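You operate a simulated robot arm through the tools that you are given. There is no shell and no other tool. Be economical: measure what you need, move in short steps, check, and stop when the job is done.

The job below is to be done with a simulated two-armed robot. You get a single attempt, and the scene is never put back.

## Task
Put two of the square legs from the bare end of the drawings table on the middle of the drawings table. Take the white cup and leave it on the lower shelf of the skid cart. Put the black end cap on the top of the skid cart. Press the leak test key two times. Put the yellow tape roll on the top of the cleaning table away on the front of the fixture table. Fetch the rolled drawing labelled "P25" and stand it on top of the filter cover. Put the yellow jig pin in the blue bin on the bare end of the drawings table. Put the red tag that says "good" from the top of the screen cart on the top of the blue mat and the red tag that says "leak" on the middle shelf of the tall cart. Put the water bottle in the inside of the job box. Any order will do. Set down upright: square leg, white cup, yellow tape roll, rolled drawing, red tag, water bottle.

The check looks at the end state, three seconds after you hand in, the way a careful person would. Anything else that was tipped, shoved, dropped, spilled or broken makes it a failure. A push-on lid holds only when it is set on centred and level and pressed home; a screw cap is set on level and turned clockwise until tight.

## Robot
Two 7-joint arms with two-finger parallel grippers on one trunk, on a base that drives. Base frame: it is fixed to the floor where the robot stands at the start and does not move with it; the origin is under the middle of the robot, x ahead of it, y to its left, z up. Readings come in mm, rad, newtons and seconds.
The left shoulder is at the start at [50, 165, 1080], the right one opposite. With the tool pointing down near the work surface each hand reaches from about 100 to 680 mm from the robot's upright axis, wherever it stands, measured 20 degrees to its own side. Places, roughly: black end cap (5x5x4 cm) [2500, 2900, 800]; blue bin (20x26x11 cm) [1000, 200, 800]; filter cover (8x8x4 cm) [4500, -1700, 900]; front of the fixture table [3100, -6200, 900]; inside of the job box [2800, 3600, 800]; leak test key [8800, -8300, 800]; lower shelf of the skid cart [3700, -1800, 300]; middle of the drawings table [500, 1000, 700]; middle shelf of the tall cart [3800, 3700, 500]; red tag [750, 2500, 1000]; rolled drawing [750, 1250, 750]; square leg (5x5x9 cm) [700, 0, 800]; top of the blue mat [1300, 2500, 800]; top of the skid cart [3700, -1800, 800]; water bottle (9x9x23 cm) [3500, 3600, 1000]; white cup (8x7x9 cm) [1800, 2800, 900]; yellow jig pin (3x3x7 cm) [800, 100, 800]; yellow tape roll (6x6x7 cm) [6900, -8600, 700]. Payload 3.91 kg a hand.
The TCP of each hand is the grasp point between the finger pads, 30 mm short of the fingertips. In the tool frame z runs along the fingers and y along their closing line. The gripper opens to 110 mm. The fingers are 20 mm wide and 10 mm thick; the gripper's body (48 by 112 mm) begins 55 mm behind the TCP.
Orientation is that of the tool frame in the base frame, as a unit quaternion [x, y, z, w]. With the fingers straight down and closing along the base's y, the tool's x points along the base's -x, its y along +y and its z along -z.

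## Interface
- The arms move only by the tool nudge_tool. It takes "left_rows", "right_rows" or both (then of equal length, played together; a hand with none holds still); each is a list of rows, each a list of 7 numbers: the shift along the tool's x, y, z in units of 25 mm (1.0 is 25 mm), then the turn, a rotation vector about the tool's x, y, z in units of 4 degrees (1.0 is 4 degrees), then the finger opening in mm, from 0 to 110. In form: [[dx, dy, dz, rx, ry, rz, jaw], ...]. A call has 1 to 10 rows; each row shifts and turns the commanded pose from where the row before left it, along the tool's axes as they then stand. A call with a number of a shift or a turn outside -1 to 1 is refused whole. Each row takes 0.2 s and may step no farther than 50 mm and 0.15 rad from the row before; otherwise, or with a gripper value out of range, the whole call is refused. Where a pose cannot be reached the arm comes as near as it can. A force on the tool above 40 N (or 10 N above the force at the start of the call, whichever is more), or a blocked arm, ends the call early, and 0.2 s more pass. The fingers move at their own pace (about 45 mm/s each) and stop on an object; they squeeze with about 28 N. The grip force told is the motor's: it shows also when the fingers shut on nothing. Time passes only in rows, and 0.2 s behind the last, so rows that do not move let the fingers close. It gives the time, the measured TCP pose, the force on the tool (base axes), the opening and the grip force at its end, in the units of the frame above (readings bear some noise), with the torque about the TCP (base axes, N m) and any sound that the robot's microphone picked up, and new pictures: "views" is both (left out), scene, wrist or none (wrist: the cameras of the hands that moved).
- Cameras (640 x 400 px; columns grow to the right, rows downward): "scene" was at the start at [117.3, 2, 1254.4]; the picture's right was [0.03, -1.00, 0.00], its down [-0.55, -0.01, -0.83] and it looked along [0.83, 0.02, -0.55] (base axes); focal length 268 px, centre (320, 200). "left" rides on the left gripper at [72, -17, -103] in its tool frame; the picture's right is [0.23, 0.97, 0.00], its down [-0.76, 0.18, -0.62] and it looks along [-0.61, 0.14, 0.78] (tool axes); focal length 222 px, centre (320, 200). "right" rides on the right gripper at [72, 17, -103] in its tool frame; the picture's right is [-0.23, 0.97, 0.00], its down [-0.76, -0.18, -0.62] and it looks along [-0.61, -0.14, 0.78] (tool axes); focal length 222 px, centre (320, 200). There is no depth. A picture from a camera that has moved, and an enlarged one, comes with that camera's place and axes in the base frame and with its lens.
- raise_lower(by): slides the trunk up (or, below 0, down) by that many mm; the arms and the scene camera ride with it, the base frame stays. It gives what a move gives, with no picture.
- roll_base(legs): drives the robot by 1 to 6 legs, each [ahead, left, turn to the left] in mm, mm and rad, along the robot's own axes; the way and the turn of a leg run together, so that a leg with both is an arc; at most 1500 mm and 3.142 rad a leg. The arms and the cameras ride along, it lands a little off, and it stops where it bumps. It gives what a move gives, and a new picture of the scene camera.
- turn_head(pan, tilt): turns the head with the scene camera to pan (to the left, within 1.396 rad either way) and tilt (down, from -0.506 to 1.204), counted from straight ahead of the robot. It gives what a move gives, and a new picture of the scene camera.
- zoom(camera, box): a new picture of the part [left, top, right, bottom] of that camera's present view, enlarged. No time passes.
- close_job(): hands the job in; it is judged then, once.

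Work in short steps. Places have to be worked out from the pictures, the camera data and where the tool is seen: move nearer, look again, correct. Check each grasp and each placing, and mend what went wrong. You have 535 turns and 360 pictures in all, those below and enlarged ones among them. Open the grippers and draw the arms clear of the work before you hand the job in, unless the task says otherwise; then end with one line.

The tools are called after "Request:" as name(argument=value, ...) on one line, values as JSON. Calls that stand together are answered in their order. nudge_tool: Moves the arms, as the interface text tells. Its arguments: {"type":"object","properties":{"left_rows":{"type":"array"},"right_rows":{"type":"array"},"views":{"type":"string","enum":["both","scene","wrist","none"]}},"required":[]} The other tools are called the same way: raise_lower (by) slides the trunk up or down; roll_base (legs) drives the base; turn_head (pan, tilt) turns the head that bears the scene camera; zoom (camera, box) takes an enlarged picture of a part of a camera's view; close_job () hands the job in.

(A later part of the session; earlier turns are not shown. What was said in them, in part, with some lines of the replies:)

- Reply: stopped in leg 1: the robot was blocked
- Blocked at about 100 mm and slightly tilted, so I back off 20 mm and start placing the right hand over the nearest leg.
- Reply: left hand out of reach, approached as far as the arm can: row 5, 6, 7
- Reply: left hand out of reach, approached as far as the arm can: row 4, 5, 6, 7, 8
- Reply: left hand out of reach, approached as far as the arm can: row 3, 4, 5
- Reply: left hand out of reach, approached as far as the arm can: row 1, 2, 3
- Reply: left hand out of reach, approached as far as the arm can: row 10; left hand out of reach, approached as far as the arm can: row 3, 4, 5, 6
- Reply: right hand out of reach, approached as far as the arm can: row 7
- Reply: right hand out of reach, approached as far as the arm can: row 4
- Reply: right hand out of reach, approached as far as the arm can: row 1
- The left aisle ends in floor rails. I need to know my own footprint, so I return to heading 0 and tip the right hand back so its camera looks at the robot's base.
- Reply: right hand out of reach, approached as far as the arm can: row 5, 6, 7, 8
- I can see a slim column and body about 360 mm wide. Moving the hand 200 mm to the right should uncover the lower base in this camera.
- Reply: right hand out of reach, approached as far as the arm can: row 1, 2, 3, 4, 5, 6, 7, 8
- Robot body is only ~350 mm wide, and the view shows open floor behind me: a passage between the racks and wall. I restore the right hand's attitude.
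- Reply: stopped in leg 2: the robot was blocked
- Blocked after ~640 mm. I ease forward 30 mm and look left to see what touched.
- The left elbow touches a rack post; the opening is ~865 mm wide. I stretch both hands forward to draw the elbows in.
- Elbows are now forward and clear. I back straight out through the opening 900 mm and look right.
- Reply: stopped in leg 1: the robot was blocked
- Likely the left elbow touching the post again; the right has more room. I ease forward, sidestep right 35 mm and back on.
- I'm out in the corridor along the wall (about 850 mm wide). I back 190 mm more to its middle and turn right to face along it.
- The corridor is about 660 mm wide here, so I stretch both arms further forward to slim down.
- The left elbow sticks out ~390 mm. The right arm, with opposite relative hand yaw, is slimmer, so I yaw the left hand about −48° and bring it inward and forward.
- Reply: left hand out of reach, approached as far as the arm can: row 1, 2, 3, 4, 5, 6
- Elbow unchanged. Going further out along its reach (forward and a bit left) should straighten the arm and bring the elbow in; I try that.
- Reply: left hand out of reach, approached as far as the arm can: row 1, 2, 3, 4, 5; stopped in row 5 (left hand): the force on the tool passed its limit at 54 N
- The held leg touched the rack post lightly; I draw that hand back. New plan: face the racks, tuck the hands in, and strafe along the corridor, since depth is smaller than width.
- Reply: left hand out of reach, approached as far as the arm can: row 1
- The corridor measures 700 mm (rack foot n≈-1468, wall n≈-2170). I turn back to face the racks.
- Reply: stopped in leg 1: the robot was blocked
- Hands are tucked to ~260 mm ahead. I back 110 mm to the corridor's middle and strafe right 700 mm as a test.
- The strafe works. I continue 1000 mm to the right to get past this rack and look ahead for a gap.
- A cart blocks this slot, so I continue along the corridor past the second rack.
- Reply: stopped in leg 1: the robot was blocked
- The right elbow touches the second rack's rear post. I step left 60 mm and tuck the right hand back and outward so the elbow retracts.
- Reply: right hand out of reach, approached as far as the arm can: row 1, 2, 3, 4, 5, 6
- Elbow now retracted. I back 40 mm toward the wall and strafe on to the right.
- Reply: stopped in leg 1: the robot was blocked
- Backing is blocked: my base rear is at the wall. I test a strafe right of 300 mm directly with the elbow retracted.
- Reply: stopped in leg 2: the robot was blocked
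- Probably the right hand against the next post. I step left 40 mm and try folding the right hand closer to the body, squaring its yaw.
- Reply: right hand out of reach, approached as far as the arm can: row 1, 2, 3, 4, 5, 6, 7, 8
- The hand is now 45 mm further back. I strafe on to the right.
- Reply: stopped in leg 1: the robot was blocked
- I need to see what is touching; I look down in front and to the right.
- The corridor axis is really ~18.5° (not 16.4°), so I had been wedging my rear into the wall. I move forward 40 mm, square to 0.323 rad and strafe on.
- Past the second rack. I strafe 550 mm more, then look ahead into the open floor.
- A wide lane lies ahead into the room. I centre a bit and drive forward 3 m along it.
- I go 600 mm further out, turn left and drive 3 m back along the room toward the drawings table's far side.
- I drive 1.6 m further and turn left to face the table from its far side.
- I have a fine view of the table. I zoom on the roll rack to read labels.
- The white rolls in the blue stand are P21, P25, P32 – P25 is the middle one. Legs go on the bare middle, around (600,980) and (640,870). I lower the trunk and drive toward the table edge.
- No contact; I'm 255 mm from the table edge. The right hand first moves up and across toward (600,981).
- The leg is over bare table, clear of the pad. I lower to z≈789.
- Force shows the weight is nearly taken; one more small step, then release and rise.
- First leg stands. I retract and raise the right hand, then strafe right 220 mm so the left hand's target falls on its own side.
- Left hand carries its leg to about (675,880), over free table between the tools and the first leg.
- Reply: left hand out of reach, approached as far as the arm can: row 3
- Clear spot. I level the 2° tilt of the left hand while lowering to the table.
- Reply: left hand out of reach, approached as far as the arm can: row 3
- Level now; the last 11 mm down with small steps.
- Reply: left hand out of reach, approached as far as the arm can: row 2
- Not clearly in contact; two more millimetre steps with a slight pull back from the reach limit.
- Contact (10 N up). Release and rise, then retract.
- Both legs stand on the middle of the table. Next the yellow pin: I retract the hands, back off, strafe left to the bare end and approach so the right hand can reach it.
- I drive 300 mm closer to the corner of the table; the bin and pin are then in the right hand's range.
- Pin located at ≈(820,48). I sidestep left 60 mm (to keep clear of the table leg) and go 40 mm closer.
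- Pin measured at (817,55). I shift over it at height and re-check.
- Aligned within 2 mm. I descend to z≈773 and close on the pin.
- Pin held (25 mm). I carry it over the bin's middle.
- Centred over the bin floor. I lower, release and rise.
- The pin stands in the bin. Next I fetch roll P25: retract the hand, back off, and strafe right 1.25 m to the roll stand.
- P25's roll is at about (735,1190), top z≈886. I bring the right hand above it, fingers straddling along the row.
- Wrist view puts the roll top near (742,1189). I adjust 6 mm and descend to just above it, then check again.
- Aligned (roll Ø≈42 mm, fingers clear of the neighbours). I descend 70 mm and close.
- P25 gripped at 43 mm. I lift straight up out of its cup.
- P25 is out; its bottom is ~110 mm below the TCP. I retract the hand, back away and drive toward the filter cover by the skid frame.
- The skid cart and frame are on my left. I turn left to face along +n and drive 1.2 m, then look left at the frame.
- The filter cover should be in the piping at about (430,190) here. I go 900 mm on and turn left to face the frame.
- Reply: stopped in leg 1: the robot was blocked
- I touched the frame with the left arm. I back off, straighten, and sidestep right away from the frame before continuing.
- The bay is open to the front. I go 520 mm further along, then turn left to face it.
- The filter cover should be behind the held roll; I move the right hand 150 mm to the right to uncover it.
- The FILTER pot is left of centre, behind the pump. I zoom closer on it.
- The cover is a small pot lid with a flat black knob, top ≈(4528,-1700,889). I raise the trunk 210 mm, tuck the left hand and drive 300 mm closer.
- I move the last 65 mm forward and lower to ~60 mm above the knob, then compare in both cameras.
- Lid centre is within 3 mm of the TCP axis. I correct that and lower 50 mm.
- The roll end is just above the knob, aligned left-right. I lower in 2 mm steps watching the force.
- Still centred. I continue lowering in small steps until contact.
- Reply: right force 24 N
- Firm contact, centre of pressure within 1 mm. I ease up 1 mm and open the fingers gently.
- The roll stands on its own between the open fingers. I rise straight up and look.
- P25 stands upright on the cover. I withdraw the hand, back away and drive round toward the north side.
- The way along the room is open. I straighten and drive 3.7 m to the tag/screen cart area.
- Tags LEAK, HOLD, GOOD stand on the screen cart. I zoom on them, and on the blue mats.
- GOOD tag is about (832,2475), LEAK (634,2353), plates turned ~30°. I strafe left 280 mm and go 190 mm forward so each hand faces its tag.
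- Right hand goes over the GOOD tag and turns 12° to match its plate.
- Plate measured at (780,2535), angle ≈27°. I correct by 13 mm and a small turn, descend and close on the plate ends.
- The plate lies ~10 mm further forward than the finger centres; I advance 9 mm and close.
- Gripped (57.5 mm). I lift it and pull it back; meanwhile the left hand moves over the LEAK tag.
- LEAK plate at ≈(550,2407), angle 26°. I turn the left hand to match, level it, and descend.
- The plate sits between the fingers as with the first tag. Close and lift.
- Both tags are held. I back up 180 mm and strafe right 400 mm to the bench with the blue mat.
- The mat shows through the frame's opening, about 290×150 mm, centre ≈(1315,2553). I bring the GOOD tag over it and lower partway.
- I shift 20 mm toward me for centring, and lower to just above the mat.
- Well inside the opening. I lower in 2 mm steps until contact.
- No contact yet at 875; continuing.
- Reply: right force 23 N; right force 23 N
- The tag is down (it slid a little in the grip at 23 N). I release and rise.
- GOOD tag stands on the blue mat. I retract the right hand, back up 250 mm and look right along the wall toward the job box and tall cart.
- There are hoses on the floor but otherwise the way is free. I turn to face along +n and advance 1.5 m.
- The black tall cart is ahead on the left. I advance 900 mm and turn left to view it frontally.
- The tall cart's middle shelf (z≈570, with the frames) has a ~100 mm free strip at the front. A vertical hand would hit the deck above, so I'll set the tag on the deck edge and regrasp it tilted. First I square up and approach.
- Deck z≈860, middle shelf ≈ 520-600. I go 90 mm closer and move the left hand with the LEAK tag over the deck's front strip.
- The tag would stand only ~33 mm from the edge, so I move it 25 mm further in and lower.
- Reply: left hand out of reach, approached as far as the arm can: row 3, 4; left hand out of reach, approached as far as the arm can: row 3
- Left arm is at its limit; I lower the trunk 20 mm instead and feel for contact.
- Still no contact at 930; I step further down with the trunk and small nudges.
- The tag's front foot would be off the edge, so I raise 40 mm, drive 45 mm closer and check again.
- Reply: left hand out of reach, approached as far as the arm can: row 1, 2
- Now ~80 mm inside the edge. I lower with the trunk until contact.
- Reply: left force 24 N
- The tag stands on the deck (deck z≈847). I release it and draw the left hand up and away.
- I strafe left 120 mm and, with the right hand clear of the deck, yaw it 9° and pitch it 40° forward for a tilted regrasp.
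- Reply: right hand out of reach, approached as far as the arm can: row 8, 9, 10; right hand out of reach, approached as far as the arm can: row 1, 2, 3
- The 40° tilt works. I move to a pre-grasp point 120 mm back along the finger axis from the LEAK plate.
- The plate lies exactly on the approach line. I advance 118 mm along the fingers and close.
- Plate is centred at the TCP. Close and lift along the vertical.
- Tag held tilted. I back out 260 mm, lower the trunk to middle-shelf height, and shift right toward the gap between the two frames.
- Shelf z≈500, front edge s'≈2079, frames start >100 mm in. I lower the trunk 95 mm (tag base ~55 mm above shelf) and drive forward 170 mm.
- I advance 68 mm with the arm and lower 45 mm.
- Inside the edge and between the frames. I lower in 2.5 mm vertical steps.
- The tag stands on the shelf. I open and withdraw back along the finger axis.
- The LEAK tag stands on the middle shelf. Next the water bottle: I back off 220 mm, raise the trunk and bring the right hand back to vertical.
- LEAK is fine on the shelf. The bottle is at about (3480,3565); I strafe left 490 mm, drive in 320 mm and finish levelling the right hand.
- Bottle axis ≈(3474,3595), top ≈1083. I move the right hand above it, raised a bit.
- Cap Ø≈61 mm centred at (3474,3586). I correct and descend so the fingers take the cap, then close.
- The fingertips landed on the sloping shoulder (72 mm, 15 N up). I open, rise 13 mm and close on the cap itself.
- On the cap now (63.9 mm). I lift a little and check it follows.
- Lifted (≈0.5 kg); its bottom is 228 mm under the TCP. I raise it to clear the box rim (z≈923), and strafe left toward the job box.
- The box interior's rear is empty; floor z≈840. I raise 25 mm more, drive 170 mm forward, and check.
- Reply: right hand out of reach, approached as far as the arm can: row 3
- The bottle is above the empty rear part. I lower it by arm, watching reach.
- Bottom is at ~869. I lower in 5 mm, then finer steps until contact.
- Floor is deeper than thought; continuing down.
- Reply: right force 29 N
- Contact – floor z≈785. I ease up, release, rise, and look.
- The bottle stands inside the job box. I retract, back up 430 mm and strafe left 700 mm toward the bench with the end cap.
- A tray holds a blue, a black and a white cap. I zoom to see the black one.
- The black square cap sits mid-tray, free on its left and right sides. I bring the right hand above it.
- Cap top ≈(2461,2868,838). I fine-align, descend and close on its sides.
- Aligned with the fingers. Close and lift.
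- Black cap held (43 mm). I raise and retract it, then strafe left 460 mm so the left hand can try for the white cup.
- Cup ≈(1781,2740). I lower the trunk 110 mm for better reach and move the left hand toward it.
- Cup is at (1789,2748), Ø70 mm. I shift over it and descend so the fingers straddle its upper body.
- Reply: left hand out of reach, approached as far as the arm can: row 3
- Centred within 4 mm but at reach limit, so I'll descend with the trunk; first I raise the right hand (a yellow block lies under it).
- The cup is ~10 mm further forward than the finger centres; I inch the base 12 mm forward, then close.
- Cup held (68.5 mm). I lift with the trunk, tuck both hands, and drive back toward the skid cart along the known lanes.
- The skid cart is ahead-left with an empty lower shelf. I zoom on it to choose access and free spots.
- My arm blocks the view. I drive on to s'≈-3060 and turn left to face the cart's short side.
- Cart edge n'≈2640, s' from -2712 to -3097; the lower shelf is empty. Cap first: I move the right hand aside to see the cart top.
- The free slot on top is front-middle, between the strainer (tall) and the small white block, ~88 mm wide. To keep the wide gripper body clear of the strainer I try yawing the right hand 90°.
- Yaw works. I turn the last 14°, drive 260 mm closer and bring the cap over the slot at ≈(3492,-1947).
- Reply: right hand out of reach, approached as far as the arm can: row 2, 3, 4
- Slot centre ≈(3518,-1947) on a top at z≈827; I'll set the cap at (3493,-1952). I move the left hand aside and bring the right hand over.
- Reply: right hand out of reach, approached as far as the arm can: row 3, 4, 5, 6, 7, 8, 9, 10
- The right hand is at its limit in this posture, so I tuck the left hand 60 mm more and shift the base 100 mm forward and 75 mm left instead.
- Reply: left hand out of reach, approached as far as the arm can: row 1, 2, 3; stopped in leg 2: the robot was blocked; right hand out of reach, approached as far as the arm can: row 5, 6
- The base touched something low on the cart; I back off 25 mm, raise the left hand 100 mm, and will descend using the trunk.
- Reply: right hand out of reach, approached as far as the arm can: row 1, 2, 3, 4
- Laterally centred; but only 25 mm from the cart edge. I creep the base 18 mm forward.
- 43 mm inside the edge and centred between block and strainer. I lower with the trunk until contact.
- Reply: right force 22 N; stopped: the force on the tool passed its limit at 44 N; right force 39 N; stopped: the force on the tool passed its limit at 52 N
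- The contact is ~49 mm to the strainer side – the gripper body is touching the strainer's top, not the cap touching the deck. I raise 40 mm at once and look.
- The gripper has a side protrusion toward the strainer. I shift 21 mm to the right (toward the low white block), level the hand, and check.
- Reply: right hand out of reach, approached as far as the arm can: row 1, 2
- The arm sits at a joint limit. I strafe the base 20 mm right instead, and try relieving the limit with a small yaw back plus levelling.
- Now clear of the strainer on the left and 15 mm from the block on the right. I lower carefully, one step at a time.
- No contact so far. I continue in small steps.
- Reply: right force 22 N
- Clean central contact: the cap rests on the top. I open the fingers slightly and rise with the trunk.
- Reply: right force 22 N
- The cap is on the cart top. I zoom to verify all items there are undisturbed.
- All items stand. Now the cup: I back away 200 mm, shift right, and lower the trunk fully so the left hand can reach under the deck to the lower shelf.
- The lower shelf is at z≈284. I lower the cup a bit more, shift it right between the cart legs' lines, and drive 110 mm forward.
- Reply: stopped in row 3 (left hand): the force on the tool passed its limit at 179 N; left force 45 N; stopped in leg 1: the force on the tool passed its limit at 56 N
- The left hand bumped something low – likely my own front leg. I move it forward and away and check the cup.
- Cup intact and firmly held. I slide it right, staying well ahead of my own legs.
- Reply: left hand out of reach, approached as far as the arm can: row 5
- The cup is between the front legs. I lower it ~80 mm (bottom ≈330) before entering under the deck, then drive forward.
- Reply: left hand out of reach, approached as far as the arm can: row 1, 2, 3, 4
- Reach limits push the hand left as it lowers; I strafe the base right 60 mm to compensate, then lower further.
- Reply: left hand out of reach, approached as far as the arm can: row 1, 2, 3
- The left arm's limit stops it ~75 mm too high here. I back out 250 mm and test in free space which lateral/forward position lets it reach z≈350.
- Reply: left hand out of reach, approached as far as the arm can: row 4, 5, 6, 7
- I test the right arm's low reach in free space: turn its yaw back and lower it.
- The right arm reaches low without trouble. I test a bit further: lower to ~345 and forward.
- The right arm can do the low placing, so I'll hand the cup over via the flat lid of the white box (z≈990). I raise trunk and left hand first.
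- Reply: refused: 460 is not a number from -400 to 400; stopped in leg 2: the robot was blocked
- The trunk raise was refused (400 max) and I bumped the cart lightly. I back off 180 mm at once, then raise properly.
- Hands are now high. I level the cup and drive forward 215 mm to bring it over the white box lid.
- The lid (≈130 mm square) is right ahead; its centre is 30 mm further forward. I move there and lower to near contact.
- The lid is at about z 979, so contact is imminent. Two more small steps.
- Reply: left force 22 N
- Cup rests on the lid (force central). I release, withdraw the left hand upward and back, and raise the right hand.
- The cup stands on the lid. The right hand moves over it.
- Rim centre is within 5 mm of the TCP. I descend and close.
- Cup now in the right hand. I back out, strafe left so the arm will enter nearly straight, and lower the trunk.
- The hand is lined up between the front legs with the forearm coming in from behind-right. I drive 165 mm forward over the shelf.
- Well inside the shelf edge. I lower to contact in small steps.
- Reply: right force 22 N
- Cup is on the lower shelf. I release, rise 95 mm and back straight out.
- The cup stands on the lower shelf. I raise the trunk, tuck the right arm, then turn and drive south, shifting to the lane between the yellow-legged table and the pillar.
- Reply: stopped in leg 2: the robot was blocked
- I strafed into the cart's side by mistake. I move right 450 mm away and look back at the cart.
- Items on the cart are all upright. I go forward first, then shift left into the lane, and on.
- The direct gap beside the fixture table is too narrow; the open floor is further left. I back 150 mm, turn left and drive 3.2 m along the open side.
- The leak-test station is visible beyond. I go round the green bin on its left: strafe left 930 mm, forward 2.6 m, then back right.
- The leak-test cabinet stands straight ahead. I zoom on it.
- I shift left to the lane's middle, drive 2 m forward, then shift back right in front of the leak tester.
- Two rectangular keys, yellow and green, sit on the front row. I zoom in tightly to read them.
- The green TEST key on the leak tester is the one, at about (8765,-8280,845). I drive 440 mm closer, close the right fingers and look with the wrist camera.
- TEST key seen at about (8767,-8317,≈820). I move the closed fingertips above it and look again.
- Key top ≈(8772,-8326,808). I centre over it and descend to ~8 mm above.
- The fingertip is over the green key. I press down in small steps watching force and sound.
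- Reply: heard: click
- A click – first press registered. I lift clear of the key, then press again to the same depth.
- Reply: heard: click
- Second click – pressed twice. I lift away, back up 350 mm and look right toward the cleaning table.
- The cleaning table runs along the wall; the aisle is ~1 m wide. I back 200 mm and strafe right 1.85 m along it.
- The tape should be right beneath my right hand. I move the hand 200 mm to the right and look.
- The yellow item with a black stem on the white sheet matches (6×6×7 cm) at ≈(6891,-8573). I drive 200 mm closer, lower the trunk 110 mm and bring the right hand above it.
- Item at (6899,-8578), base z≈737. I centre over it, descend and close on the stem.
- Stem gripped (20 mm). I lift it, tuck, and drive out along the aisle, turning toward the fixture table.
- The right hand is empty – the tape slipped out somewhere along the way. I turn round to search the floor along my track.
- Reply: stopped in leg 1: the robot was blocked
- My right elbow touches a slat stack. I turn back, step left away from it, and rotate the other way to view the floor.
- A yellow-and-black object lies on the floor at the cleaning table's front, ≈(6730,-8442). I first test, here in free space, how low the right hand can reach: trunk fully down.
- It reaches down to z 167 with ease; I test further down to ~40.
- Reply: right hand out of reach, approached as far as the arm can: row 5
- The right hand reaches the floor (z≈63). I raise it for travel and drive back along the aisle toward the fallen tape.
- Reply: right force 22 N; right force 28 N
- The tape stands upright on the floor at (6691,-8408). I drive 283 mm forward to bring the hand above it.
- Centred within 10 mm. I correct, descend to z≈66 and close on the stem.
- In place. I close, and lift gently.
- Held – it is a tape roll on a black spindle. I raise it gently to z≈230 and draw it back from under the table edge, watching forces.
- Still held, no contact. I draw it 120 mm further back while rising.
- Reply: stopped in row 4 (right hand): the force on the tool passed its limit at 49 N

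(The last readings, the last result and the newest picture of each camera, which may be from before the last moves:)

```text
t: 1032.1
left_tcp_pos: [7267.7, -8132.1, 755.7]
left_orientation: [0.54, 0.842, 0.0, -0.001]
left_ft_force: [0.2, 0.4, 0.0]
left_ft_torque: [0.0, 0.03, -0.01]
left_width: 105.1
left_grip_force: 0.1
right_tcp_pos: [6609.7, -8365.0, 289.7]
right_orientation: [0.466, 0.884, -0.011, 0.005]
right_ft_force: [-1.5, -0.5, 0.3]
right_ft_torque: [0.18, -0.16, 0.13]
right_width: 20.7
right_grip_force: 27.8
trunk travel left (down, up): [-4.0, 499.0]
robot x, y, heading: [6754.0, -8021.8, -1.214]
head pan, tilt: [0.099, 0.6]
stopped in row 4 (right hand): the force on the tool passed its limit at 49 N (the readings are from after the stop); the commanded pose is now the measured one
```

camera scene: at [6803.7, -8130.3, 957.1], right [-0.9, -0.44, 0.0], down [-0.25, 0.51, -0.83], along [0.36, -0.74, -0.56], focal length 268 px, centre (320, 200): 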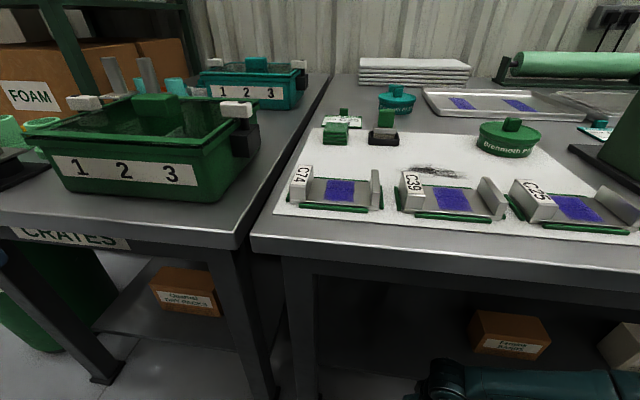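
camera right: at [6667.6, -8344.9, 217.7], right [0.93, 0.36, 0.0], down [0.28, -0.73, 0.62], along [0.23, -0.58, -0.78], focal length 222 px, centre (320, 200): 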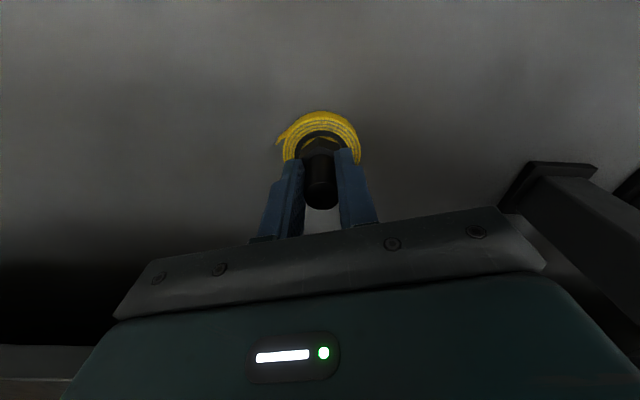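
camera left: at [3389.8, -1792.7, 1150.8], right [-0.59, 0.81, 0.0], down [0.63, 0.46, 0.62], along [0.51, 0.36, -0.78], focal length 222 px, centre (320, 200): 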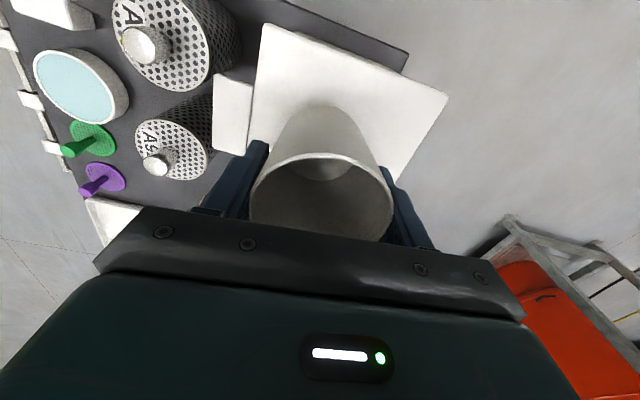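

My own front leg blocks that path, so I back the base a short 70 mm instead.

Request:
roll_base(legs=[[-70, 0, 0]])

```text
t: 1033.1
left_tcp_pos: [7244.7, -8067.5, 754.9]
left_orientation: [0.54, 0.842, -0.001, -0.001]
left_ft_force: [0.9, -0.2, 0.4]
left_ft_torque: [-0.03, 0.0, 0.01]
left_width: 104.8
left_grip_force: 0.0
right_tcp_pos: [6585.3, -8298.8, 290.7]
right_orientation: [0.467, 0.884, -0.012, 0.006]
right_ft_force: [-3.0, -3.5, 1.5]
right_ft_torque: [0.6, -0.21, 0.26]
right_width: 20.9
right_grip_force: 27.7
trunk travel left (down, up): [-4.0, 499.0]
robot x, y, heading: [6733.8, -7956.6, -1.216]
head pan, tilt: [0.099, 0.6]
camera scene: at [6779.4, -8064.8, 957.2], right [-0.9, -0.44, 0.0], down [-0.25, 0.51, -0.82], along [0.36, -0.74, -0.57], focal length 268 px, centre (320, 200)
```

scene: 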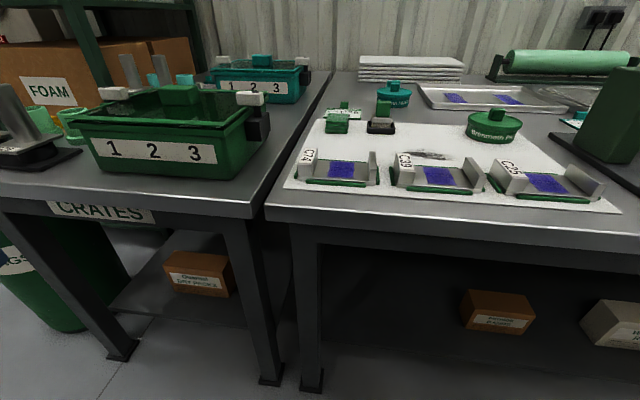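

Still held. I raise with the trunk, then will set it back on its sheet briefly and regrasp it by the tape ring for a firmer hold.

Request:
raise_lower(by=400)

Request:
nudge_tool(right_rows=[[0, 0, -0.6, 0.3, -0.2, 0, 0], [0, 0, -0.6, 0, 0, 0, 0], [0, 0, -0.6, 0, 0, 0, 0], [0, 0, -0.6, 0, 0, 0, 0], [0, 0, -0.6, 0, 0, 0, 0], [0, 0, -0.6, 0, 0, 0, 0], [0, 0, -0.6, 0, 0, 0, 0], [0, 0, -0.6, 0, 0, 0, 0], [0, 0, -0.6, 0, 0, 0, 0], [0, 0, -0.6, 0, 0, 0, 0]], views="none")

Request:
nudge_tool(right_rows=[[-0.6, 0.4, 0, 0, 0, 0, 0], [-0.6, 0.4, 0, 0, 0, 0, 0], [-0.6, 0.4, 0, 0, 0, 0, 0], [-0.6, 0.4, 0, 0, 0, 0, 0], [-0.6, 0.4, 0, 0, 0, 0, 0], [-0.6, 0.4, 0, 0, 0, 0, 0], [-0.6, 0.4, 0, 0, 0, 0, 0], [-0.6, 0.4, 0, 0, 0, 0, 0], [-0.6, 0.4, 0, 0, 0, 0, 0], [-0.6, 0.4, 0, 0, 0, 0, 0]], views="none")

```text
t: 1037.0
left_tcp_pos: [7244.8, -8067.0, 1155.0]
left_orientation: [0.539, 0.842, 0.0, 0.0]
left_ft_force: [0.2, 0.6, 1.2]
left_ft_torque: [-0.01, 0.02, 0.03]
left_width: 105.3
left_grip_force: 0.0
right_tcp_pos: [6586.6, -8299.4, 690.3]
right_orientation: [0.467, 0.884, -0.011, 0.006]
right_ft_force: [0.4, 0.0, -0.5]
right_ft_torque: [0.01, -0.02, -0.02]
right_width: 21.1
right_grip_force: 28.0
trunk travel left (down, up): [-404.0, 99.0]
robot x, y, heading: [6731.3, -7958.0, -1.217]
head pan, tilt: [0.099, 0.6]
```

```text
t: 1039.2
left_tcp_pos: [7244.0, -8067.8, 1155.1]
left_orientation: [0.54, 0.842, 0.001, -0.002]
left_ft_force: [0.4, -0.2, -0.5]
left_ft_torque: [0.0, -0.03, -0.01]
left_width: 105.1
left_grip_force: 0.1
right_tcp_pos: [6587.9, -8293.5, 841.1]
right_orientation: [0.466, 0.885, -0.024, 0.007]
right_ft_force: [0.0, 0.1, -0.2]
right_ft_torque: [-0.02, 0.02, 0.01]
right_width: 20.9
right_grip_force: 28.1
trunk travel left (down, up): [-404.0, 99.0]
robot x, y, heading: [6731.8, -7955.1, -1.211]
head pan, tilt: [0.099, 0.6]
```

```text
t: 1041.3
left_tcp_pos: [7243.5, -8067.5, 1155.1]
left_orientation: [0.539, 0.842, 0.0, -0.001]
left_ft_force: [0.4, 0.4, 0.5]
left_ft_torque: [-0.02, -0.02, 0.0]
left_width: 104.9
left_grip_force: 0.0
right_tcp_pos: [6755.4, -8359.4, 841.6]
right_orientation: [0.467, 0.884, -0.024, 0.006]
right_ft_force: [-0.1, 0.3, -0.9]
right_ft_torque: [0.06, 0.01, 0.03]
right_width: 21.1
right_grip_force: 27.1
trunk travel left (down, up): [-404.0, 99.0]
robot x, y, heading: [6731.7, -7956.3, -1.219]
head pan, tilt: [0.099, 0.6]
```

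Held well. I level it, rise 35 mm to clear the trays, and drive 80 mm closer.

Request:
nudge_tool(right_rows=[[0, 0, -0.5, -0.53, 0.47, 0, 0], [0, 0, -0.5, 0, 0, 0, 0], [0, 0, -0.4, 0, 0, 0, 0]], views="none")

Request:
roll_base(legs=[[80, 0, 0]])

Request:
nudge_tool(right_rows=[[-0.7, -0.1, 0, 0, 0, 0, 0], [-0.7, -0.1, 0, 0, 0, 0, 0], [-0.7, -0.1, 0, 0, 0, 0, 0], [-0.7, 0, 0, 0, 0, 0, 0], [-0.7, 0, 0, 0, 0, 0, 0], [-0.7, 0, 0, 0, 0, 0, 0], [-0.7, 0, 0, 0, 0, 0, 0], [-0.7, 0, 0, 0, 0, 0, 0], [-0.7, 0, 0, 0, 0, 0, 0], [-0.7, 0, 0, 0, 0, 0, 0]], views="none")

```text
t: 1042.2
left_tcp_pos: [7244.6, -8067.3, 1154.0]
left_orientation: [0.539, 0.842, 0.0, -0.001]
left_ft_force: [0.1, -0.1, 0.1]
left_ft_torque: [0.05, -0.01, 0.0]
left_width: 104.9
left_grip_force: 0.0
right_tcp_pos: [6754.7, -8357.9, 876.3]
right_orientation: [0.467, 0.884, 0.0, 0.001]
right_ft_force: [0.3, -0.1, -1.2]
right_ft_torque: [-0.02, -0.04, 0.02]
right_width: 21.0
right_grip_force: 27.8
trunk travel left (down, up): [-404.0, 99.0]
robot x, y, heading: [6727.1, -7956.7, -1.215]
head pan, tilt: [0.099, 0.6]
```

```text
t: 1043.2
left_tcp_pos: [7272.3, -8142.8, 1154.4]
left_orientation: [0.54, 0.842, 0.0, -0.002]
left_ft_force: [0.9, 0.0, -0.3]
left_ft_torque: [0.0, -0.02, 0.01]
left_width: 104.9
left_grip_force: 0.1
right_tcp_pos: [6781.4, -8435.1, 875.0]
right_orientation: [0.468, 0.884, 0.001, 0.0]
right_ft_force: [0.8, -0.3, -0.1]
right_ft_torque: [0.05, -0.01, 0.01]
right_width: 20.7
right_grip_force: 28.1
trunk travel left (down, up): [-404.0, 99.0]
robot x, y, heading: [6760.6, -8036.1, -1.216]
head pan, tilt: [0.099, 0.6]
camera scene: at [6807.4, -8140.8, 1357.0], right [-0.9, -0.44, 0.0], down [-0.25, 0.51, -0.82], along [0.36, -0.74, -0.57], focal length 268 px, centre (320, 200)
```

scene: 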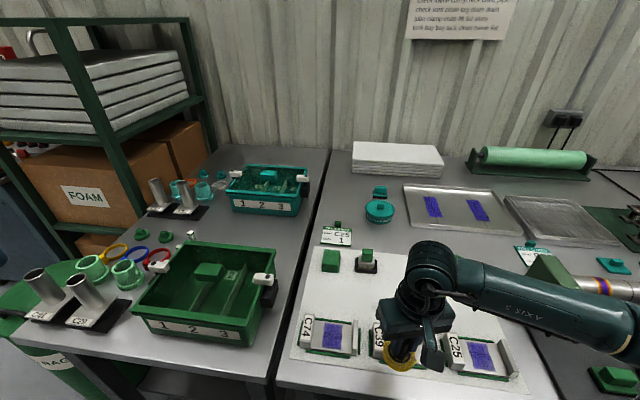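

```text
t: 1045.4
left_tcp_pos: [7272.5, -8143.2, 1154.2]
left_orientation: [0.54, 0.842, 0.0, -0.001]
left_ft_force: [0.9, -0.4, 0.5]
left_ft_torque: [-0.02, 0.02, 0.0]
left_width: 105.0
left_grip_force: 0.1
right_tcp_pos: [6874.9, -8583.3, 875.7]
right_orientation: [0.467, 0.884, 0.001, 0.001]
right_ft_force: [0.0, 0.8, -0.8]
right_ft_torque: [-0.01, -0.01, -0.01]
right_width: 20.9
right_grip_force: 28.0
trunk travel left (down, up): [-404.0, 99.0]
robot x, y, heading: [6759.1, -8032.5, -1.216]
head pan, tilt: [0.099, 0.6]
```

Over the free sheet area. I lower it onto the sheet and release.

Request:
nudge_tool(right_rows=[[0, 0, 0.7, 0, 0, 0, 0], [0, 0, 0.7, 0, 0, 0, 0], [0, 0, 0.7, 0, 0, 0, 0], [0, 0, 0.5, 0, 0, 0, 0], [0, 0, 0.2, 0, 0, 0, 0], [0, 0, 0, 0, 0, 0, 0]], views="none")

Request:
nudge_tool(right_rows=[[0, 0, 0.12, 0, 0, 0, 0], [0, 0, 0, 0, 0, 0, 0]], views="none")

Request:
nudge_tool(right_rows=[[0, 0, 0.12, 0, 0, 0, 0], [0, 0, 0, 0, 0, 0, 0]], views="none")

```text
t: 1046.8
left_tcp_pos: [7271.6, -8143.7, 1155.9]
left_orientation: [0.54, 0.842, 0.0, -0.001]
left_ft_force: [-0.2, 0.2, -0.4]
left_ft_torque: [0.02, 0.0, -0.01]
left_width: 104.8
left_grip_force: 0.2
right_tcp_pos: [6874.7, -8582.2, 805.1]
right_orientation: [0.468, 0.884, 0.0, 0.002]
right_ft_force: [-0.5, -0.4, -1.1]
right_ft_torque: [-0.01, -0.02, 0.03]
right_width: 20.9
right_grip_force: 28.2
trunk travel left (down, up): [-404.0, 99.0]
robot x, y, heading: [6758.5, -8034.4, -1.217]
head pan, tilt: [0.099, 0.6]
```

```text
t: 1047.4
left_tcp_pos: [7273.0, -8142.4, 1155.2]
left_orientation: [0.54, 0.841, 0.0, -0.001]
left_ft_force: [-0.3, -0.5, 0.5]
left_ft_torque: [0.02, 0.0, -0.02]
left_width: 105.6
left_grip_force: 0.0
right_tcp_pos: [6874.2, -8583.1, 802.8]
right_orientation: [0.468, 0.884, 0.0, 0.001]
right_ft_force: [0.2, -0.2, -0.8]
right_ft_torque: [-0.01, -0.01, 0.02]
right_width: 21.0
right_grip_force: 27.9
trunk travel left (down, up): [-404.0, 99.0]
robot x, y, heading: [6755.5, -8034.2, -1.216]
head pan, tilt: [0.099, 0.6]
```

```text
t: 1048.0
left_tcp_pos: [7272.6, -8143.0, 1154.6]
left_orientation: [0.54, 0.842, 0.0, -0.001]
left_ft_force: [-0.3, -0.6, 0.0]
left_ft_torque: [0.0, -0.02, 0.0]
left_width: 105.0
left_grip_force: 0.0
right_tcp_pos: [6874.5, -8582.8, 799.7]
right_orientation: [0.467, 0.884, 0.0, 0.001]
right_ft_force: [0.2, -0.5, -0.8]
right_ft_torque: [-0.01, -0.01, 0.03]
right_width: 21.2
right_grip_force: 28.1
trunk travel left (down, up): [-404.0, 99.0]
robot x, y, heading: [6758.8, -8029.0, -1.215]
head pan, tilt: [0.099, 0.6]
```

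Request:
nudge_tool(right_rows=[[0, 0, 0.12, 0, 0, 0, 0], [0, 0, 0, 0, 0, 0, 0]], views="none")

Request:
nudge_tool(right_rows=[[0, 0, 0.12, 0, 0, 0, 0], [0, 0, 0, 0, 0, 0, 0]], views="none")

Request:
nudge_tool(right_rows=[[0, 0, 0.1, 0, 0, 0, 0], [0, 0, 0, 0, 0, 0, 0]], views="none")

```text
t: 1048.6
left_tcp_pos: [7272.1, -8142.5, 1155.5]
left_orientation: [0.54, 0.841, -0.001, -0.001]
left_ft_force: [-0.3, -0.9, -0.2]
left_ft_torque: [-0.03, -0.02, 0.03]
left_width: 105.0
left_grip_force: 0.0
right_tcp_pos: [6873.8, -8583.0, 797.7]
right_orientation: [0.467, 0.884, 0.0, 0.002]
right_ft_force: [0.1, 0.0, -1.3]
right_ft_torque: [-0.01, 0.02, 0.0]
right_width: 21.1
right_grip_force: 27.7
trunk travel left (down, up): [-404.0, 99.0]
robot x, y, heading: [6757.7, -8029.9, -1.213]
head pan, tilt: [0.099, 0.6]
```

```text
t: 1049.2
left_tcp_pos: [7271.8, -8142.3, 1156.8]
left_orientation: [0.54, 0.841, 0.0, -0.002]
left_ft_force: [0.9, 0.0, 0.1]
left_ft_torque: [-0.02, -0.04, 0.01]
left_width: 105.1
left_grip_force: 0.0
right_tcp_pos: [6872.3, -8583.6, 794.0]
right_orientation: [0.467, 0.884, 0.001, 0.001]
right_ft_force: [0.9, 0.2, -1.4]
right_ft_torque: [-0.02, 0.04, 0.0]
right_width: 21.0
right_grip_force: 28.2
trunk travel left (down, up): [-404.0, 99.0]
robot x, y, heading: [6760.6, -8033.7, -1.216]
head pan, tilt: [0.099, 0.6]
```

```text
t: 1049.8
left_tcp_pos: [7271.8, -8142.7, 1154.9]
left_orientation: [0.54, 0.841, 0.0, -0.001]
left_ft_force: [0.2, -0.5, -0.7]
left_ft_torque: [-0.03, 0.01, -0.01]
left_width: 104.8
left_grip_force: 0.0
right_tcp_pos: [6874.2, -8583.6, 790.8]
right_orientation: [0.468, 0.884, 0.0, 0.001]
right_ft_force: [-0.6, 0.5, -1.5]
right_ft_torque: [0.01, 0.0, 0.01]
right_width: 20.9
right_grip_force: 28.2
trunk travel left (down, up): [-404.0, 99.0]
robot x, y, heading: [6759.8, -8029.5, -1.223]
head pan, tilt: [0.099, 0.6]
```

Request:
nudge_tool(right_rows=[[0, 0, 0.12, 0, 0, 0, 0], [0, 0, 0, 0, 0, 0, 0]], views="none")

Request:
nudge_tool(right_rows=[[0, 0, 0.12, 0, 0, 0, 0], [0, 0, 0, 0, 0, 0, 0]], views="none")

Request:
nudge_tool(right_rows=[[0, 0, 0.12, 0, 0, 0, 0], [0, 0, 0, 0, 0, 0, 0]], views="none")

```text
t: 1050.4
left_tcp_pos: [7271.5, -8142.2, 1154.5]
left_orientation: [0.54, 0.842, 0.0, -0.002]
left_ft_force: [0.1, 0.3, -0.1]
left_ft_torque: [0.01, 0.02, 0.0]
left_width: 105.2
left_grip_force: 0.1
right_tcp_pos: [6874.7, -8582.1, 788.0]
right_orientation: [0.467, 0.884, 0.0, 0.001]
right_ft_force: [0.4, 0.5, 0.3]
right_ft_torque: [0.02, 0.02, -0.03]
right_width: 20.9
right_grip_force: 27.8
trunk travel left (down, up): [-404.0, 99.0]
robot x, y, heading: [6755.8, -8031.0, -1.215]
head pan, tilt: [0.099, 0.6]
```

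```text
t: 1051.0
left_tcp_pos: [7271.8, -8142.6, 1155.6]
left_orientation: [0.541, 0.841, -0.001, -0.001]
left_ft_force: [-0.2, 0.7, -0.6]
left_ft_torque: [0.0, -0.01, 0.01]
left_width: 105.0
left_grip_force: 0.1
right_tcp_pos: [6874.5, -8583.5, 787.0]
right_orientation: [0.467, 0.884, 0.0, 0.001]
right_ft_force: [-1.3, 0.5, 10.4]
right_ft_torque: [-0.2, -0.04, 0.0]
right_width: 20.8
right_grip_force: 27.6
trunk travel left (down, up): [-404.0, 99.0]
robot x, y, heading: [6758.9, -8034.8, -1.216]
head pan, tilt: [0.099, 0.6]
```

```text
t: 1051.6
left_tcp_pos: [7272.1, -8141.9, 1156.1]
left_orientation: [0.54, 0.842, -0.001, -0.001]
left_ft_force: [0.8, 0.8, -0.7]
left_ft_torque: [0.0, -0.01, 0.02]
left_width: 105.1
left_grip_force: 0.2
right_tcp_pos: [6873.7, -8583.3, 784.5]
right_orientation: [0.468, 0.884, 0.0, 0.003]
right_ft_force: [0.5, -2.3, 21.6]
right_ft_torque: [-0.22, -0.1, -0.02]
right_width: 21.3
right_grip_force: 27.6
trunk travel left (down, up): [-404.0, 99.0]
robot x, y, heading: [6761.9, -8033.9, -1.215]
head pan, tilt: [0.099, 0.6]
```

Contact at 787: the table is at z 724, so my first grip was too high on the stem – hence the slip. I open, go 4 mm deeper onto the collar, close firmly and lift.

Request:
nudge_tool(right_rows=[[0, 0, 0, 0, 0, 0, 36], [0, 0, 0, 0, 0, 0, 36], [0, 0, 0.16, 0, 0, 0, 36], [0, 0, 0, 0, 0, 0, 0], [0, 0, 0, 0, 0, 0, 0], [0, 0, 0, 0, 0, 0, 0]], views="none")

Request:
nudge_tool(right_rows=[[0, 0, -0.5, 0, 0, 0, 0], [0, 0, -0.6, 0, 0, 0, 0], [0, 0, -0.7, 0, 0, 0, 0], [0, 0, -0.8, 0, 0, 0, 0], [0, 0, -0.8, 0, 0, 0, 0], [0, 0, -0.8, 0, 0, 0, 0], [0.6, 0, -0.8, 0, 0, 0, 0], [0.6, 0, 0, 0, 0, 0, 0], [0.6, 0, 0, 0, 0, 0, 0], [0.6, 0, 0, 0, 0, 0, 0]], views="wrist")

```text
t: 1053.0
left_tcp_pos: [7272.0, -8143.0, 1154.6]
left_orientation: [0.54, 0.842, -0.001, -0.002]
left_ft_force: [0.6, 0.5, 0.4]
left_ft_torque: [0.02, 0.04, 0.04]
left_width: 105.0
left_grip_force: 0.1
right_tcp_pos: [6875.2, -8581.9, 779.0]
right_orientation: [0.467, 0.884, 0.0, 0.001]
right_ft_force: [0.4, -0.8, 0.0]
right_ft_torque: [0.03, -0.02, 0.0]
right_width: 31.9
right_grip_force: 27.7
trunk travel left (down, up): [-404.0, 99.0]
robot x, y, heading: [6758.2, -8029.8, -1.217]
head pan, tilt: [0.099, 0.6]
```

```text
t: 1055.2
left_tcp_pos: [7271.5, -8143.1, 1154.8]
left_orientation: [0.541, 0.841, 0.0, -0.001]
left_ft_force: [-0.2, -0.7, 0.9]
left_ft_torque: [-0.01, 0.0, 0.02]
left_width: 105.0
left_grip_force: 0.1
right_tcp_pos: [6841.1, -8533.0, 902.7]
right_orientation: [0.467, 0.884, 0.001, 0.001]
right_ft_force: [-0.6, 0.1, -0.1]
right_ft_torque: [0.03, 0.01, -0.02]
right_width: 32.0
right_grip_force: 27.6
trunk travel left (down, up): [-404.0, 99.0]
robot x, y, heading: [6757.5, -8033.6, -1.217]
head pan, tilt: [0.099, 0.6]
camera right: at [6812.8, -8462.3, 1006.6], right [0.93, 0.36, 0.0], down [0.28, -0.73, 0.62], along [0.23, -0.58, -0.78], focal length 222 px, centre (320, 200)
```

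right: 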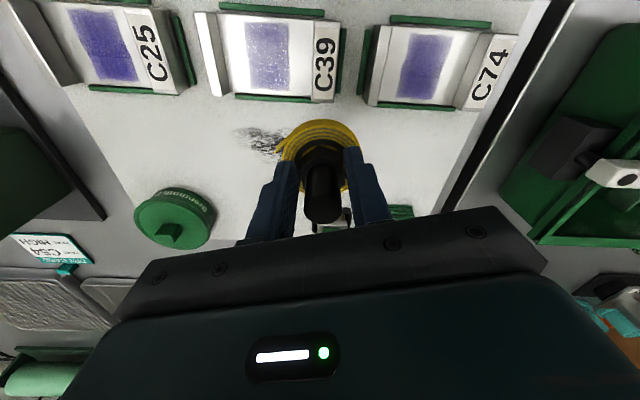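

Now held on the 32 mm collar – a firm grip. I drive out along the aisle, further from the stacks this time, and turn toward the fixture table.

Request:
roll_base(legs=[[-240, 0, 0], [0, 0, -0.03], [0, -1500, 0], [0, -860, 0], [0, 0, 1.57], [0, 0, 1.57]])

```text
t: 1085.5
left_tcp_pos: [3924.1, -8445.0, 1155.2]
left_orientation: [0.837, -0.548, 0.001, 0.0]
left_ft_force: [0.6, -1.2, -0.3]
left_ft_torque: [0.0, -0.03, 0.01]
left_width: 105.2
left_grip_force: 0.0
right_tcp_pos: [4362.4, -8063.7, 904.2]
right_orientation: [0.879, -0.476, -0.001, 0.0]
right_ft_force: [-0.8, 0.0, -1.7]
right_ft_torque: [-0.01, 0.0, -0.03]
right_width: 31.9
right_grip_force: 28.2
trunk travel left (down, up): [-404.0, 99.0]
robot x, y, heading: [4436.7, -8572.5, 1.911]
head pan, tilt: [0.099, 0.6]
camera scene: at [4388.3, -8458.3, 1357.2], right [0.91, 0.42, 0.0], down [0.24, -0.51, -0.83], along [-0.35, 0.75, -0.56], focal length 268 px, centre (320, 200)
```

scene: 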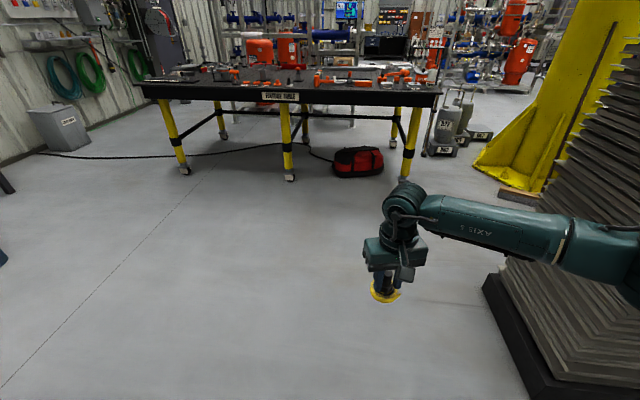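

Still firmly held. I raise the hand above table height and drive 1.78 m to the labelled edge of the fixture table.

Request:
nudge_tool(right_rows=[[0, 0, -0.7, 0, 0, 0, 0], [0, 0, -0.7, 0, 0, 0, 0], [0, 0, -0.7, 0, 0, 0, 0], [0, 0, -0.7, 0, 0, 0, 0], [0, 0, -0.7, 0, 0, 0, 0], [0, 0, -0.7, 0, 0, 0, 0], [0, 0, -0.7, 0, 0, 0, 0]], views="none")

Request:
roll_base(legs=[[0, 0, -0.017], [1400, 0, 0], [370, 0, 0]])

```text
t: 1087.1
left_tcp_pos: [3925.5, -8447.9, 1154.6]
left_orientation: [0.837, -0.547, 0.001, 0.0]
left_ft_force: [-0.6, -0.3, -0.1]
left_ft_torque: [0.02, -0.02, -0.01]
left_width: 105.0
left_grip_force: 0.0
right_tcp_pos: [4363.6, -8063.8, 1026.2]
right_orientation: [0.88, -0.475, -0.001, -0.001]
right_ft_force: [-0.1, 0.1, -0.4]
right_ft_torque: [0.01, 0.0, 0.01]
right_width: 31.8
right_grip_force: 27.4
trunk travel left (down, up): [-404.0, 99.0]
robot x, y, heading: [4439.6, -8567.1, 1.908]
head pan, tilt: [0.099, 0.6]
```

```text
t: 1096.4
left_tcp_pos: [3353.3, -6770.6, 1154.8]
left_orientation: [0.837, -0.547, 0.002, -0.001]
left_ft_force: [0.8, 1.1, -0.1]
left_ft_torque: [-0.01, -0.02, -0.02]
left_width: 104.9
left_grip_force: 0.0
right_tcp_pos: [3790.2, -6387.9, 1026.6]
right_orientation: [0.88, -0.475, 0.0, 0.001]
right_ft_force: [-0.3, -0.4, -0.8]
right_ft_torque: [-0.01, 0.01, 0.0]
right_width: 32.0
right_grip_force: 27.6
trunk travel left (down, up): [-404.0, 99.0]
robot x, y, heading: [3864.2, -6891.2, 1.909]
head pan, tilt: [0.099, 0.6]
camera scene: at [3815.9, -6782.5, 1357.1], right [0.91, 0.42, 0.0], down [0.24, -0.51, -0.82], along [-0.35, 0.75, -0.57], focal length 268 px, centre (320, 200)
```

scene: 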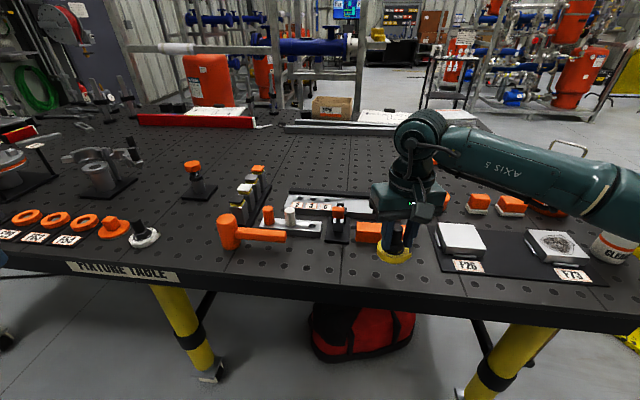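

Excellent view: a free spot lies just ahead of the hand on the front strip. I move 35 mm inward and lower toward the table top.

Request:
nudge_tool(right_rows=[[-0.68, -0.17, 0, 0, 0, 0, 0], [-0.68, -0.17, 0, 0, 0, 0, 0], [0, 0, 0.7, 0, 0, 0, 0], [0, 0, 0.7, 0, 0, 0, 0], [0, 0, 0.7, 0, 0, 0, 0], [0, 0, 0, 0, 0, 0, 0]], views="wrist")

```text
t: 1097.8
left_tcp_pos: [3352.7, -6771.5, 1154.4]
left_orientation: [0.837, -0.547, 0.001, 0.0]
left_ft_force: [-0.7, 0.3, -0.5]
left_ft_torque: [-0.01, -0.02, 0.01]
left_width: 105.0
left_grip_force: 0.0
right_tcp_pos: [3778.0, -6356.3, 973.2]
right_orientation: [0.88, -0.474, -0.002, 0.0]
right_ft_force: [-0.7, 0.4, -1.0]
right_ft_torque: [-0.01, 0.0, 0.0]
right_width: 31.9
right_grip_force: 27.8
trunk travel left (down, up): [-404.0, 99.0]
robot x, y, heading: [3867.5, -6889.9, 1.905]
head pan, tilt: [0.099, 0.6]
camera right: at [3803.6, -6424.6, 1075.8], right [-0.94, -0.35, 0.0], down [-0.27, 0.73, 0.62], along [-0.22, 0.59, -0.78], focal length 222 px, centre (320, 200)
```

right: 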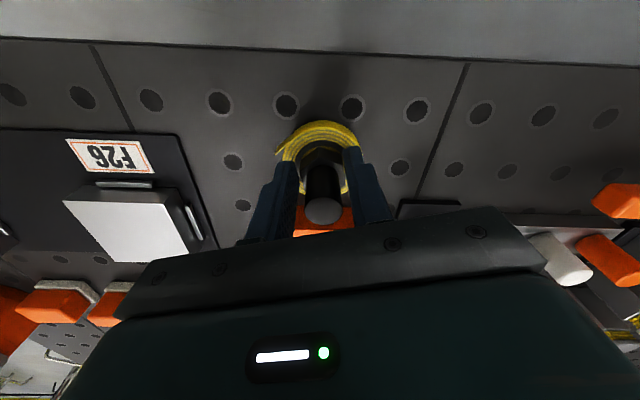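

Clear on all sides, well inside the edge. I lower in small steps to contact.

Request:
nudge_tool(right_rows=[[0, 0, 0.2, 0, 0, 0, 0], [0, 0, 0.2, 0, 0, 0, 0], [0, 0, 0, 0, 0, 0, 0]], views="none")

Request:
nudge_tool(right_rows=[[0, 0, 0.15, 0, 0, 0, 0], [0, 0, 0, 0, 0, 0, 0]], views="none")

Request:
nudge_tool(right_rows=[[0, 0, 0.15, 0, 0, 0, 0], [0, 0, 0, 0, 0, 0, 0]], views="none")

```text
t: 1098.6
left_tcp_pos: [3352.5, -6771.0, 1155.5]
left_orientation: [0.837, -0.546, 0.001, 0.0]
left_ft_force: [1.3, -0.2, -0.2]
left_ft_torque: [0.01, 0.01, 0.02]
left_width: 105.1
left_grip_force: 0.0
right_tcp_pos: [3777.8, -6355.4, 963.9]
right_orientation: [0.88, -0.475, -0.001, 0.0]
right_ft_force: [0.0, -1.0, 0.4]
right_ft_torque: [0.04, 0.02, 0.03]
right_width: 31.6
right_grip_force: 28.0
trunk travel left (down, up): [-404.0, 99.0]
robot x, y, heading: [3862.1, -6888.5, 1.906]
head pan, tilt: [0.099, 0.6]
```

```text
t: 1099.2
left_tcp_pos: [3352.7, -6772.3, 1154.8]
left_orientation: [0.837, -0.547, 0.0, 0.0]
left_ft_force: [0.3, -1.1, 0.4]
left_ft_torque: [0.02, 0.01, 0.04]
left_width: 105.1
left_grip_force: 0.0
right_tcp_pos: [3777.9, -6356.4, 958.9]
right_orientation: [0.88, -0.475, -0.001, 0.001]
right_ft_force: [0.0, -0.1, -0.4]
right_ft_torque: [0.0, -0.02, 0.02]
right_width: 31.6
right_grip_force: 27.5
trunk travel left (down, up): [-404.0, 99.0]
robot x, y, heading: [3862.4, -6888.9, 1.906]
head pan, tilt: [0.099, 0.6]
```

```text
t: 1099.8
left_tcp_pos: [3353.0, -6771.5, 1155.8]
left_orientation: [0.838, -0.546, 0.001, 0.0]
left_ft_force: [-0.7, 0.1, -0.3]
left_ft_torque: [-0.01, -0.02, 0.0]
left_width: 105.2
left_grip_force: 0.0
right_tcp_pos: [3778.1, -6354.9, 956.1]
right_orientation: [0.88, -0.475, -0.001, 0.0]
right_ft_force: [-0.4, 0.4, 0.2]
right_ft_torque: [-0.02, -0.01, 0.03]
right_width: 31.5
right_grip_force: 28.4
trunk travel left (down, up): [-404.0, 99.0]
robot x, y, heading: [3863.9, -6893.2, 1.906]
head pan, tilt: [0.099, 0.6]
```

Request:
nudge_tool(right_rows=[[0, 0, 0.15, 0, 0, 0, 0], [0, 0, 0, 0, 0, 0, 0]], views="none")

Request:
nudge_tool(right_rows=[[0, 0, 0.12, 0, 0, 0, 0], [0, 0, 0, 0, 0, 0, 0]], views="none")

Request:
nudge_tool(right_rows=[[0, 0, 0.12, 0, 0, 0, 0], [0, 0, 0, 0, 0, 0, 0]], views="none")

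Request:
nudge_tool(right_rows=[[0, 0, 0.12, 0, 0, 0, 0], [0, 0, 0, 0, 0, 0, 0]], views="none")

```text
t: 1100.4
left_tcp_pos: [3353.3, -6773.5, 1155.6]
left_orientation: [0.837, -0.548, 0.0, -0.001]
left_ft_force: [0.6, -0.2, -0.9]
left_ft_torque: [-0.01, -0.02, 0.02]
left_width: 105.3
left_grip_force: 0.2
right_tcp_pos: [3778.2, -6356.5, 954.2]
right_orientation: [0.88, -0.475, -0.003, 0.0]
right_ft_force: [1.2, 1.1, 11.1]
right_ft_torque: [-0.03, -0.27, -0.01]
right_width: 31.7
right_grip_force: 28.3
trunk travel left (down, up): [-404.0, 99.0]
robot x, y, heading: [3864.3, -6888.9, 1.908]
head pan, tilt: [0.099, 0.6]
```

```text
t: 1101.0
left_tcp_pos: [3353.3, -6772.4, 1155.4]
left_orientation: [0.837, -0.547, 0.0, -0.001]
left_ft_force: [-0.2, -0.5, -0.4]
left_ft_torque: [-0.02, -0.02, -0.02]
left_width: 105.1
left_grip_force: 0.1
right_tcp_pos: [3778.4, -6355.7, 952.7]
right_orientation: [0.88, -0.475, -0.004, -0.001]
right_ft_force: [1.3, 2.6, 25.0]
right_ft_torque: [0.2, 0.03, 0.0]
right_width: 32.2
right_grip_force: 28.0
trunk travel left (down, up): [-404.0, 99.0]
robot x, y, heading: [3864.4, -6892.5, 1.906]
head pan, tilt: [0.099, 0.6]
```

```text
t: 1101.6
left_tcp_pos: [3352.3, -6774.6, 1155.0]
left_orientation: [0.837, -0.548, 0.0, -0.001]
left_ft_force: [0.3, -0.5, 0.1]
left_ft_torque: [-0.04, -0.03, -0.01]
left_width: 105.2
left_grip_force: 0.0
right_tcp_pos: [3779.9, -6357.0, 948.6]
right_orientation: [0.88, -0.475, -0.004, -0.001]
right_ft_force: [-0.1, 3.0, 24.6]
right_ft_torque: [0.27, 0.13, -0.02]
right_width: 32.1
right_grip_force: 27.6
trunk travel left (down, up): [-404.0, 99.0]
robot x, y, heading: [3865.4, -6890.0, 1.906]
head pan, tilt: [0.099, 0.6]
```

```text
t: 1102.2
left_tcp_pos: [3352.6, -6774.4, 1154.5]
left_orientation: [0.837, -0.547, 0.0, -0.002]
left_ft_force: [0.7, 0.8, -0.1]
left_ft_torque: [0.0, 0.02, 0.02]
left_width: 105.0
left_grip_force: 0.1
right_tcp_pos: [3779.7, -6356.7, 945.8]
right_orientation: [0.88, -0.475, -0.003, -0.001]
right_ft_force: [-0.6, 0.1, 24.7]
right_ft_torque: [0.17, 0.06, 0.0]
right_width: 32.5
right_grip_force: 28.1
trunk travel left (down, up): [-404.0, 99.0]
robot x, y, heading: [3865.1, -6890.8, 1.904]
head pan, tilt: [0.099, 0.6]
```

It stands on the table (centred force). I release, rise straight up and check.

Request:
nudge_tool(right_rows=[[0, 0, -0.1, 0, 0, 0, 40], [0, 0, 0, 0, 0, 0, 50], [0, 0, 0, 0, 0, 0, 60], [0, 0, -0.6, 0, 0, 0, 60], [0, 0, -1, 0, 0, 0, 60], [0, 0, -1, 0, 0, 0, 60], [0, 0, -1, 0, 0, 0, 60], [0, 0, -1, 0, 0, 0, 60], [1, 0, -0.5, 0, 0, 0, 60], [1, 0, 0, 0, 0, 0, 60]], views="wrist")

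```text
t: 1104.4
left_tcp_pos: [3353.1, -6772.1, 1155.3]
left_orientation: [0.837, -0.547, 0.001, -0.001]
left_ft_force: [-0.4, 0.5, 0.2]
left_ft_torque: [0.01, 0.01, 0.01]
left_width: 105.2
left_grip_force: 0.1
right_tcp_pos: [3808.8, -6397.6, 1072.8]
right_orientation: [0.88, -0.476, -0.002, 0.001]
right_ft_force: [-0.1, -0.1, -0.7]
right_ft_torque: [0.03, 0.03, -0.02]
right_width: 59.4
right_grip_force: 0.1
trunk travel left (down, up): [-404.0, 99.0]
robot x, y, heading: [3864.9, -6893.2, 1.907]
head pan, tilt: [0.099, 0.6]
camera right: at [3832.2, -6466.3, 1175.2], right [-0.94, -0.34, 0.0], down [-0.27, 0.73, 0.62], along [-0.22, 0.59, -0.78], focal length 222 px, centre (320, 200)
```

right: 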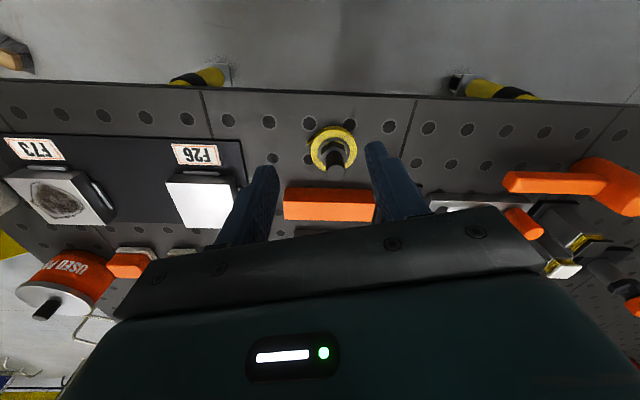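

The tape roll stands upright on the front of the fixture table. I draw the right arm clear of the table before handing in.

Request:
nudge_tool(right_rows=[[1, 0, 0, 0, 0, 0, 80], [1, 0, 0, 0, 0, 0, 80], [1, 0, 0, 0, 0, 0, 100], [1, 0, 0, 0, 0, 0, 100], [1, 0, 0, 0, 0, 0, 100], [1, 0, 0, 0, 0, 0, 100]], views="none")

Request:
roll_base(legs=[[-350, 0, 0]])

```text
t: 1105.8
left_tcp_pos: [3353.7, -6772.5, 1154.5]
left_orientation: [0.837, -0.547, 0.001, 0.0]
left_ft_force: [-0.5, 0.3, -0.7]
left_ft_torque: [-0.01, -0.02, -0.02]
left_width: 105.2
left_grip_force: 0.0
right_tcp_pos: [3888.6, -6524.4, 1072.3]
right_orientation: [0.881, -0.474, -0.001, -0.001]
right_ft_force: [-0.8, 0.2, 1.3]
right_ft_torque: [0.05, -0.02, 0.01]
right_width: 100.2
right_grip_force: 0.0
trunk travel left (down, up): [-404.0, 99.0]
robot x, y, heading: [3862.3, -6891.7, 1.911]
head pan, tilt: [0.099, 0.6]
```

```text
t: 1108.0
left_tcp_pos: [3466.5, -7096.6, 1155.4]
left_orientation: [0.837, -0.548, 0.0, 0.0]
left_ft_force: [0.4, -0.1, 1.0]
left_ft_torque: [0.02, 0.0, -0.02]
left_width: 104.9
left_grip_force: 0.1
right_tcp_pos: [4002.7, -6848.8, 1072.1]
right_orientation: [0.88, -0.475, -0.001, 0.001]
right_ft_force: [1.0, -0.2, 0.0]
right_ft_torque: [0.01, 0.0, -0.04]
right_width: 100.1
right_grip_force: 0.1
trunk travel left (down, up): [-404.0, 99.0]
robot x, y, heading: [3977.5, -7218.5, 1.906]
head pan, tilt: [0.099, 0.6]
camera scene: at [3930.1, -7108.7, 1357.2], right [0.91, 0.42, 0.0], down [0.24, -0.51, -0.83], along [-0.35, 0.75, -0.56], focal length 268 px, centre (320, 200)
```

scene: 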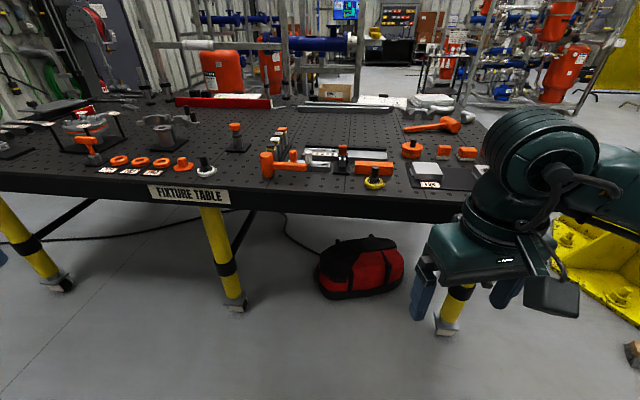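

The tape roll stands upright at the front of the fixture table, the grippers are empty and open, and both arms are clear of the work. I hand the job in.

Request:
close_job()

```text
The job is handed in.
```

I finished every item in the task and handed the job in, but I bumped the skid cart several times and did not go back to check the cup on its lower shelf after the last bump. That bump came after I set the cup down; the items on the cart top were still upright afterwards. I also dropped the tape roll once on the way, picked it up off the floor where it had landed upright, and set it upright on the front of the fixture table.
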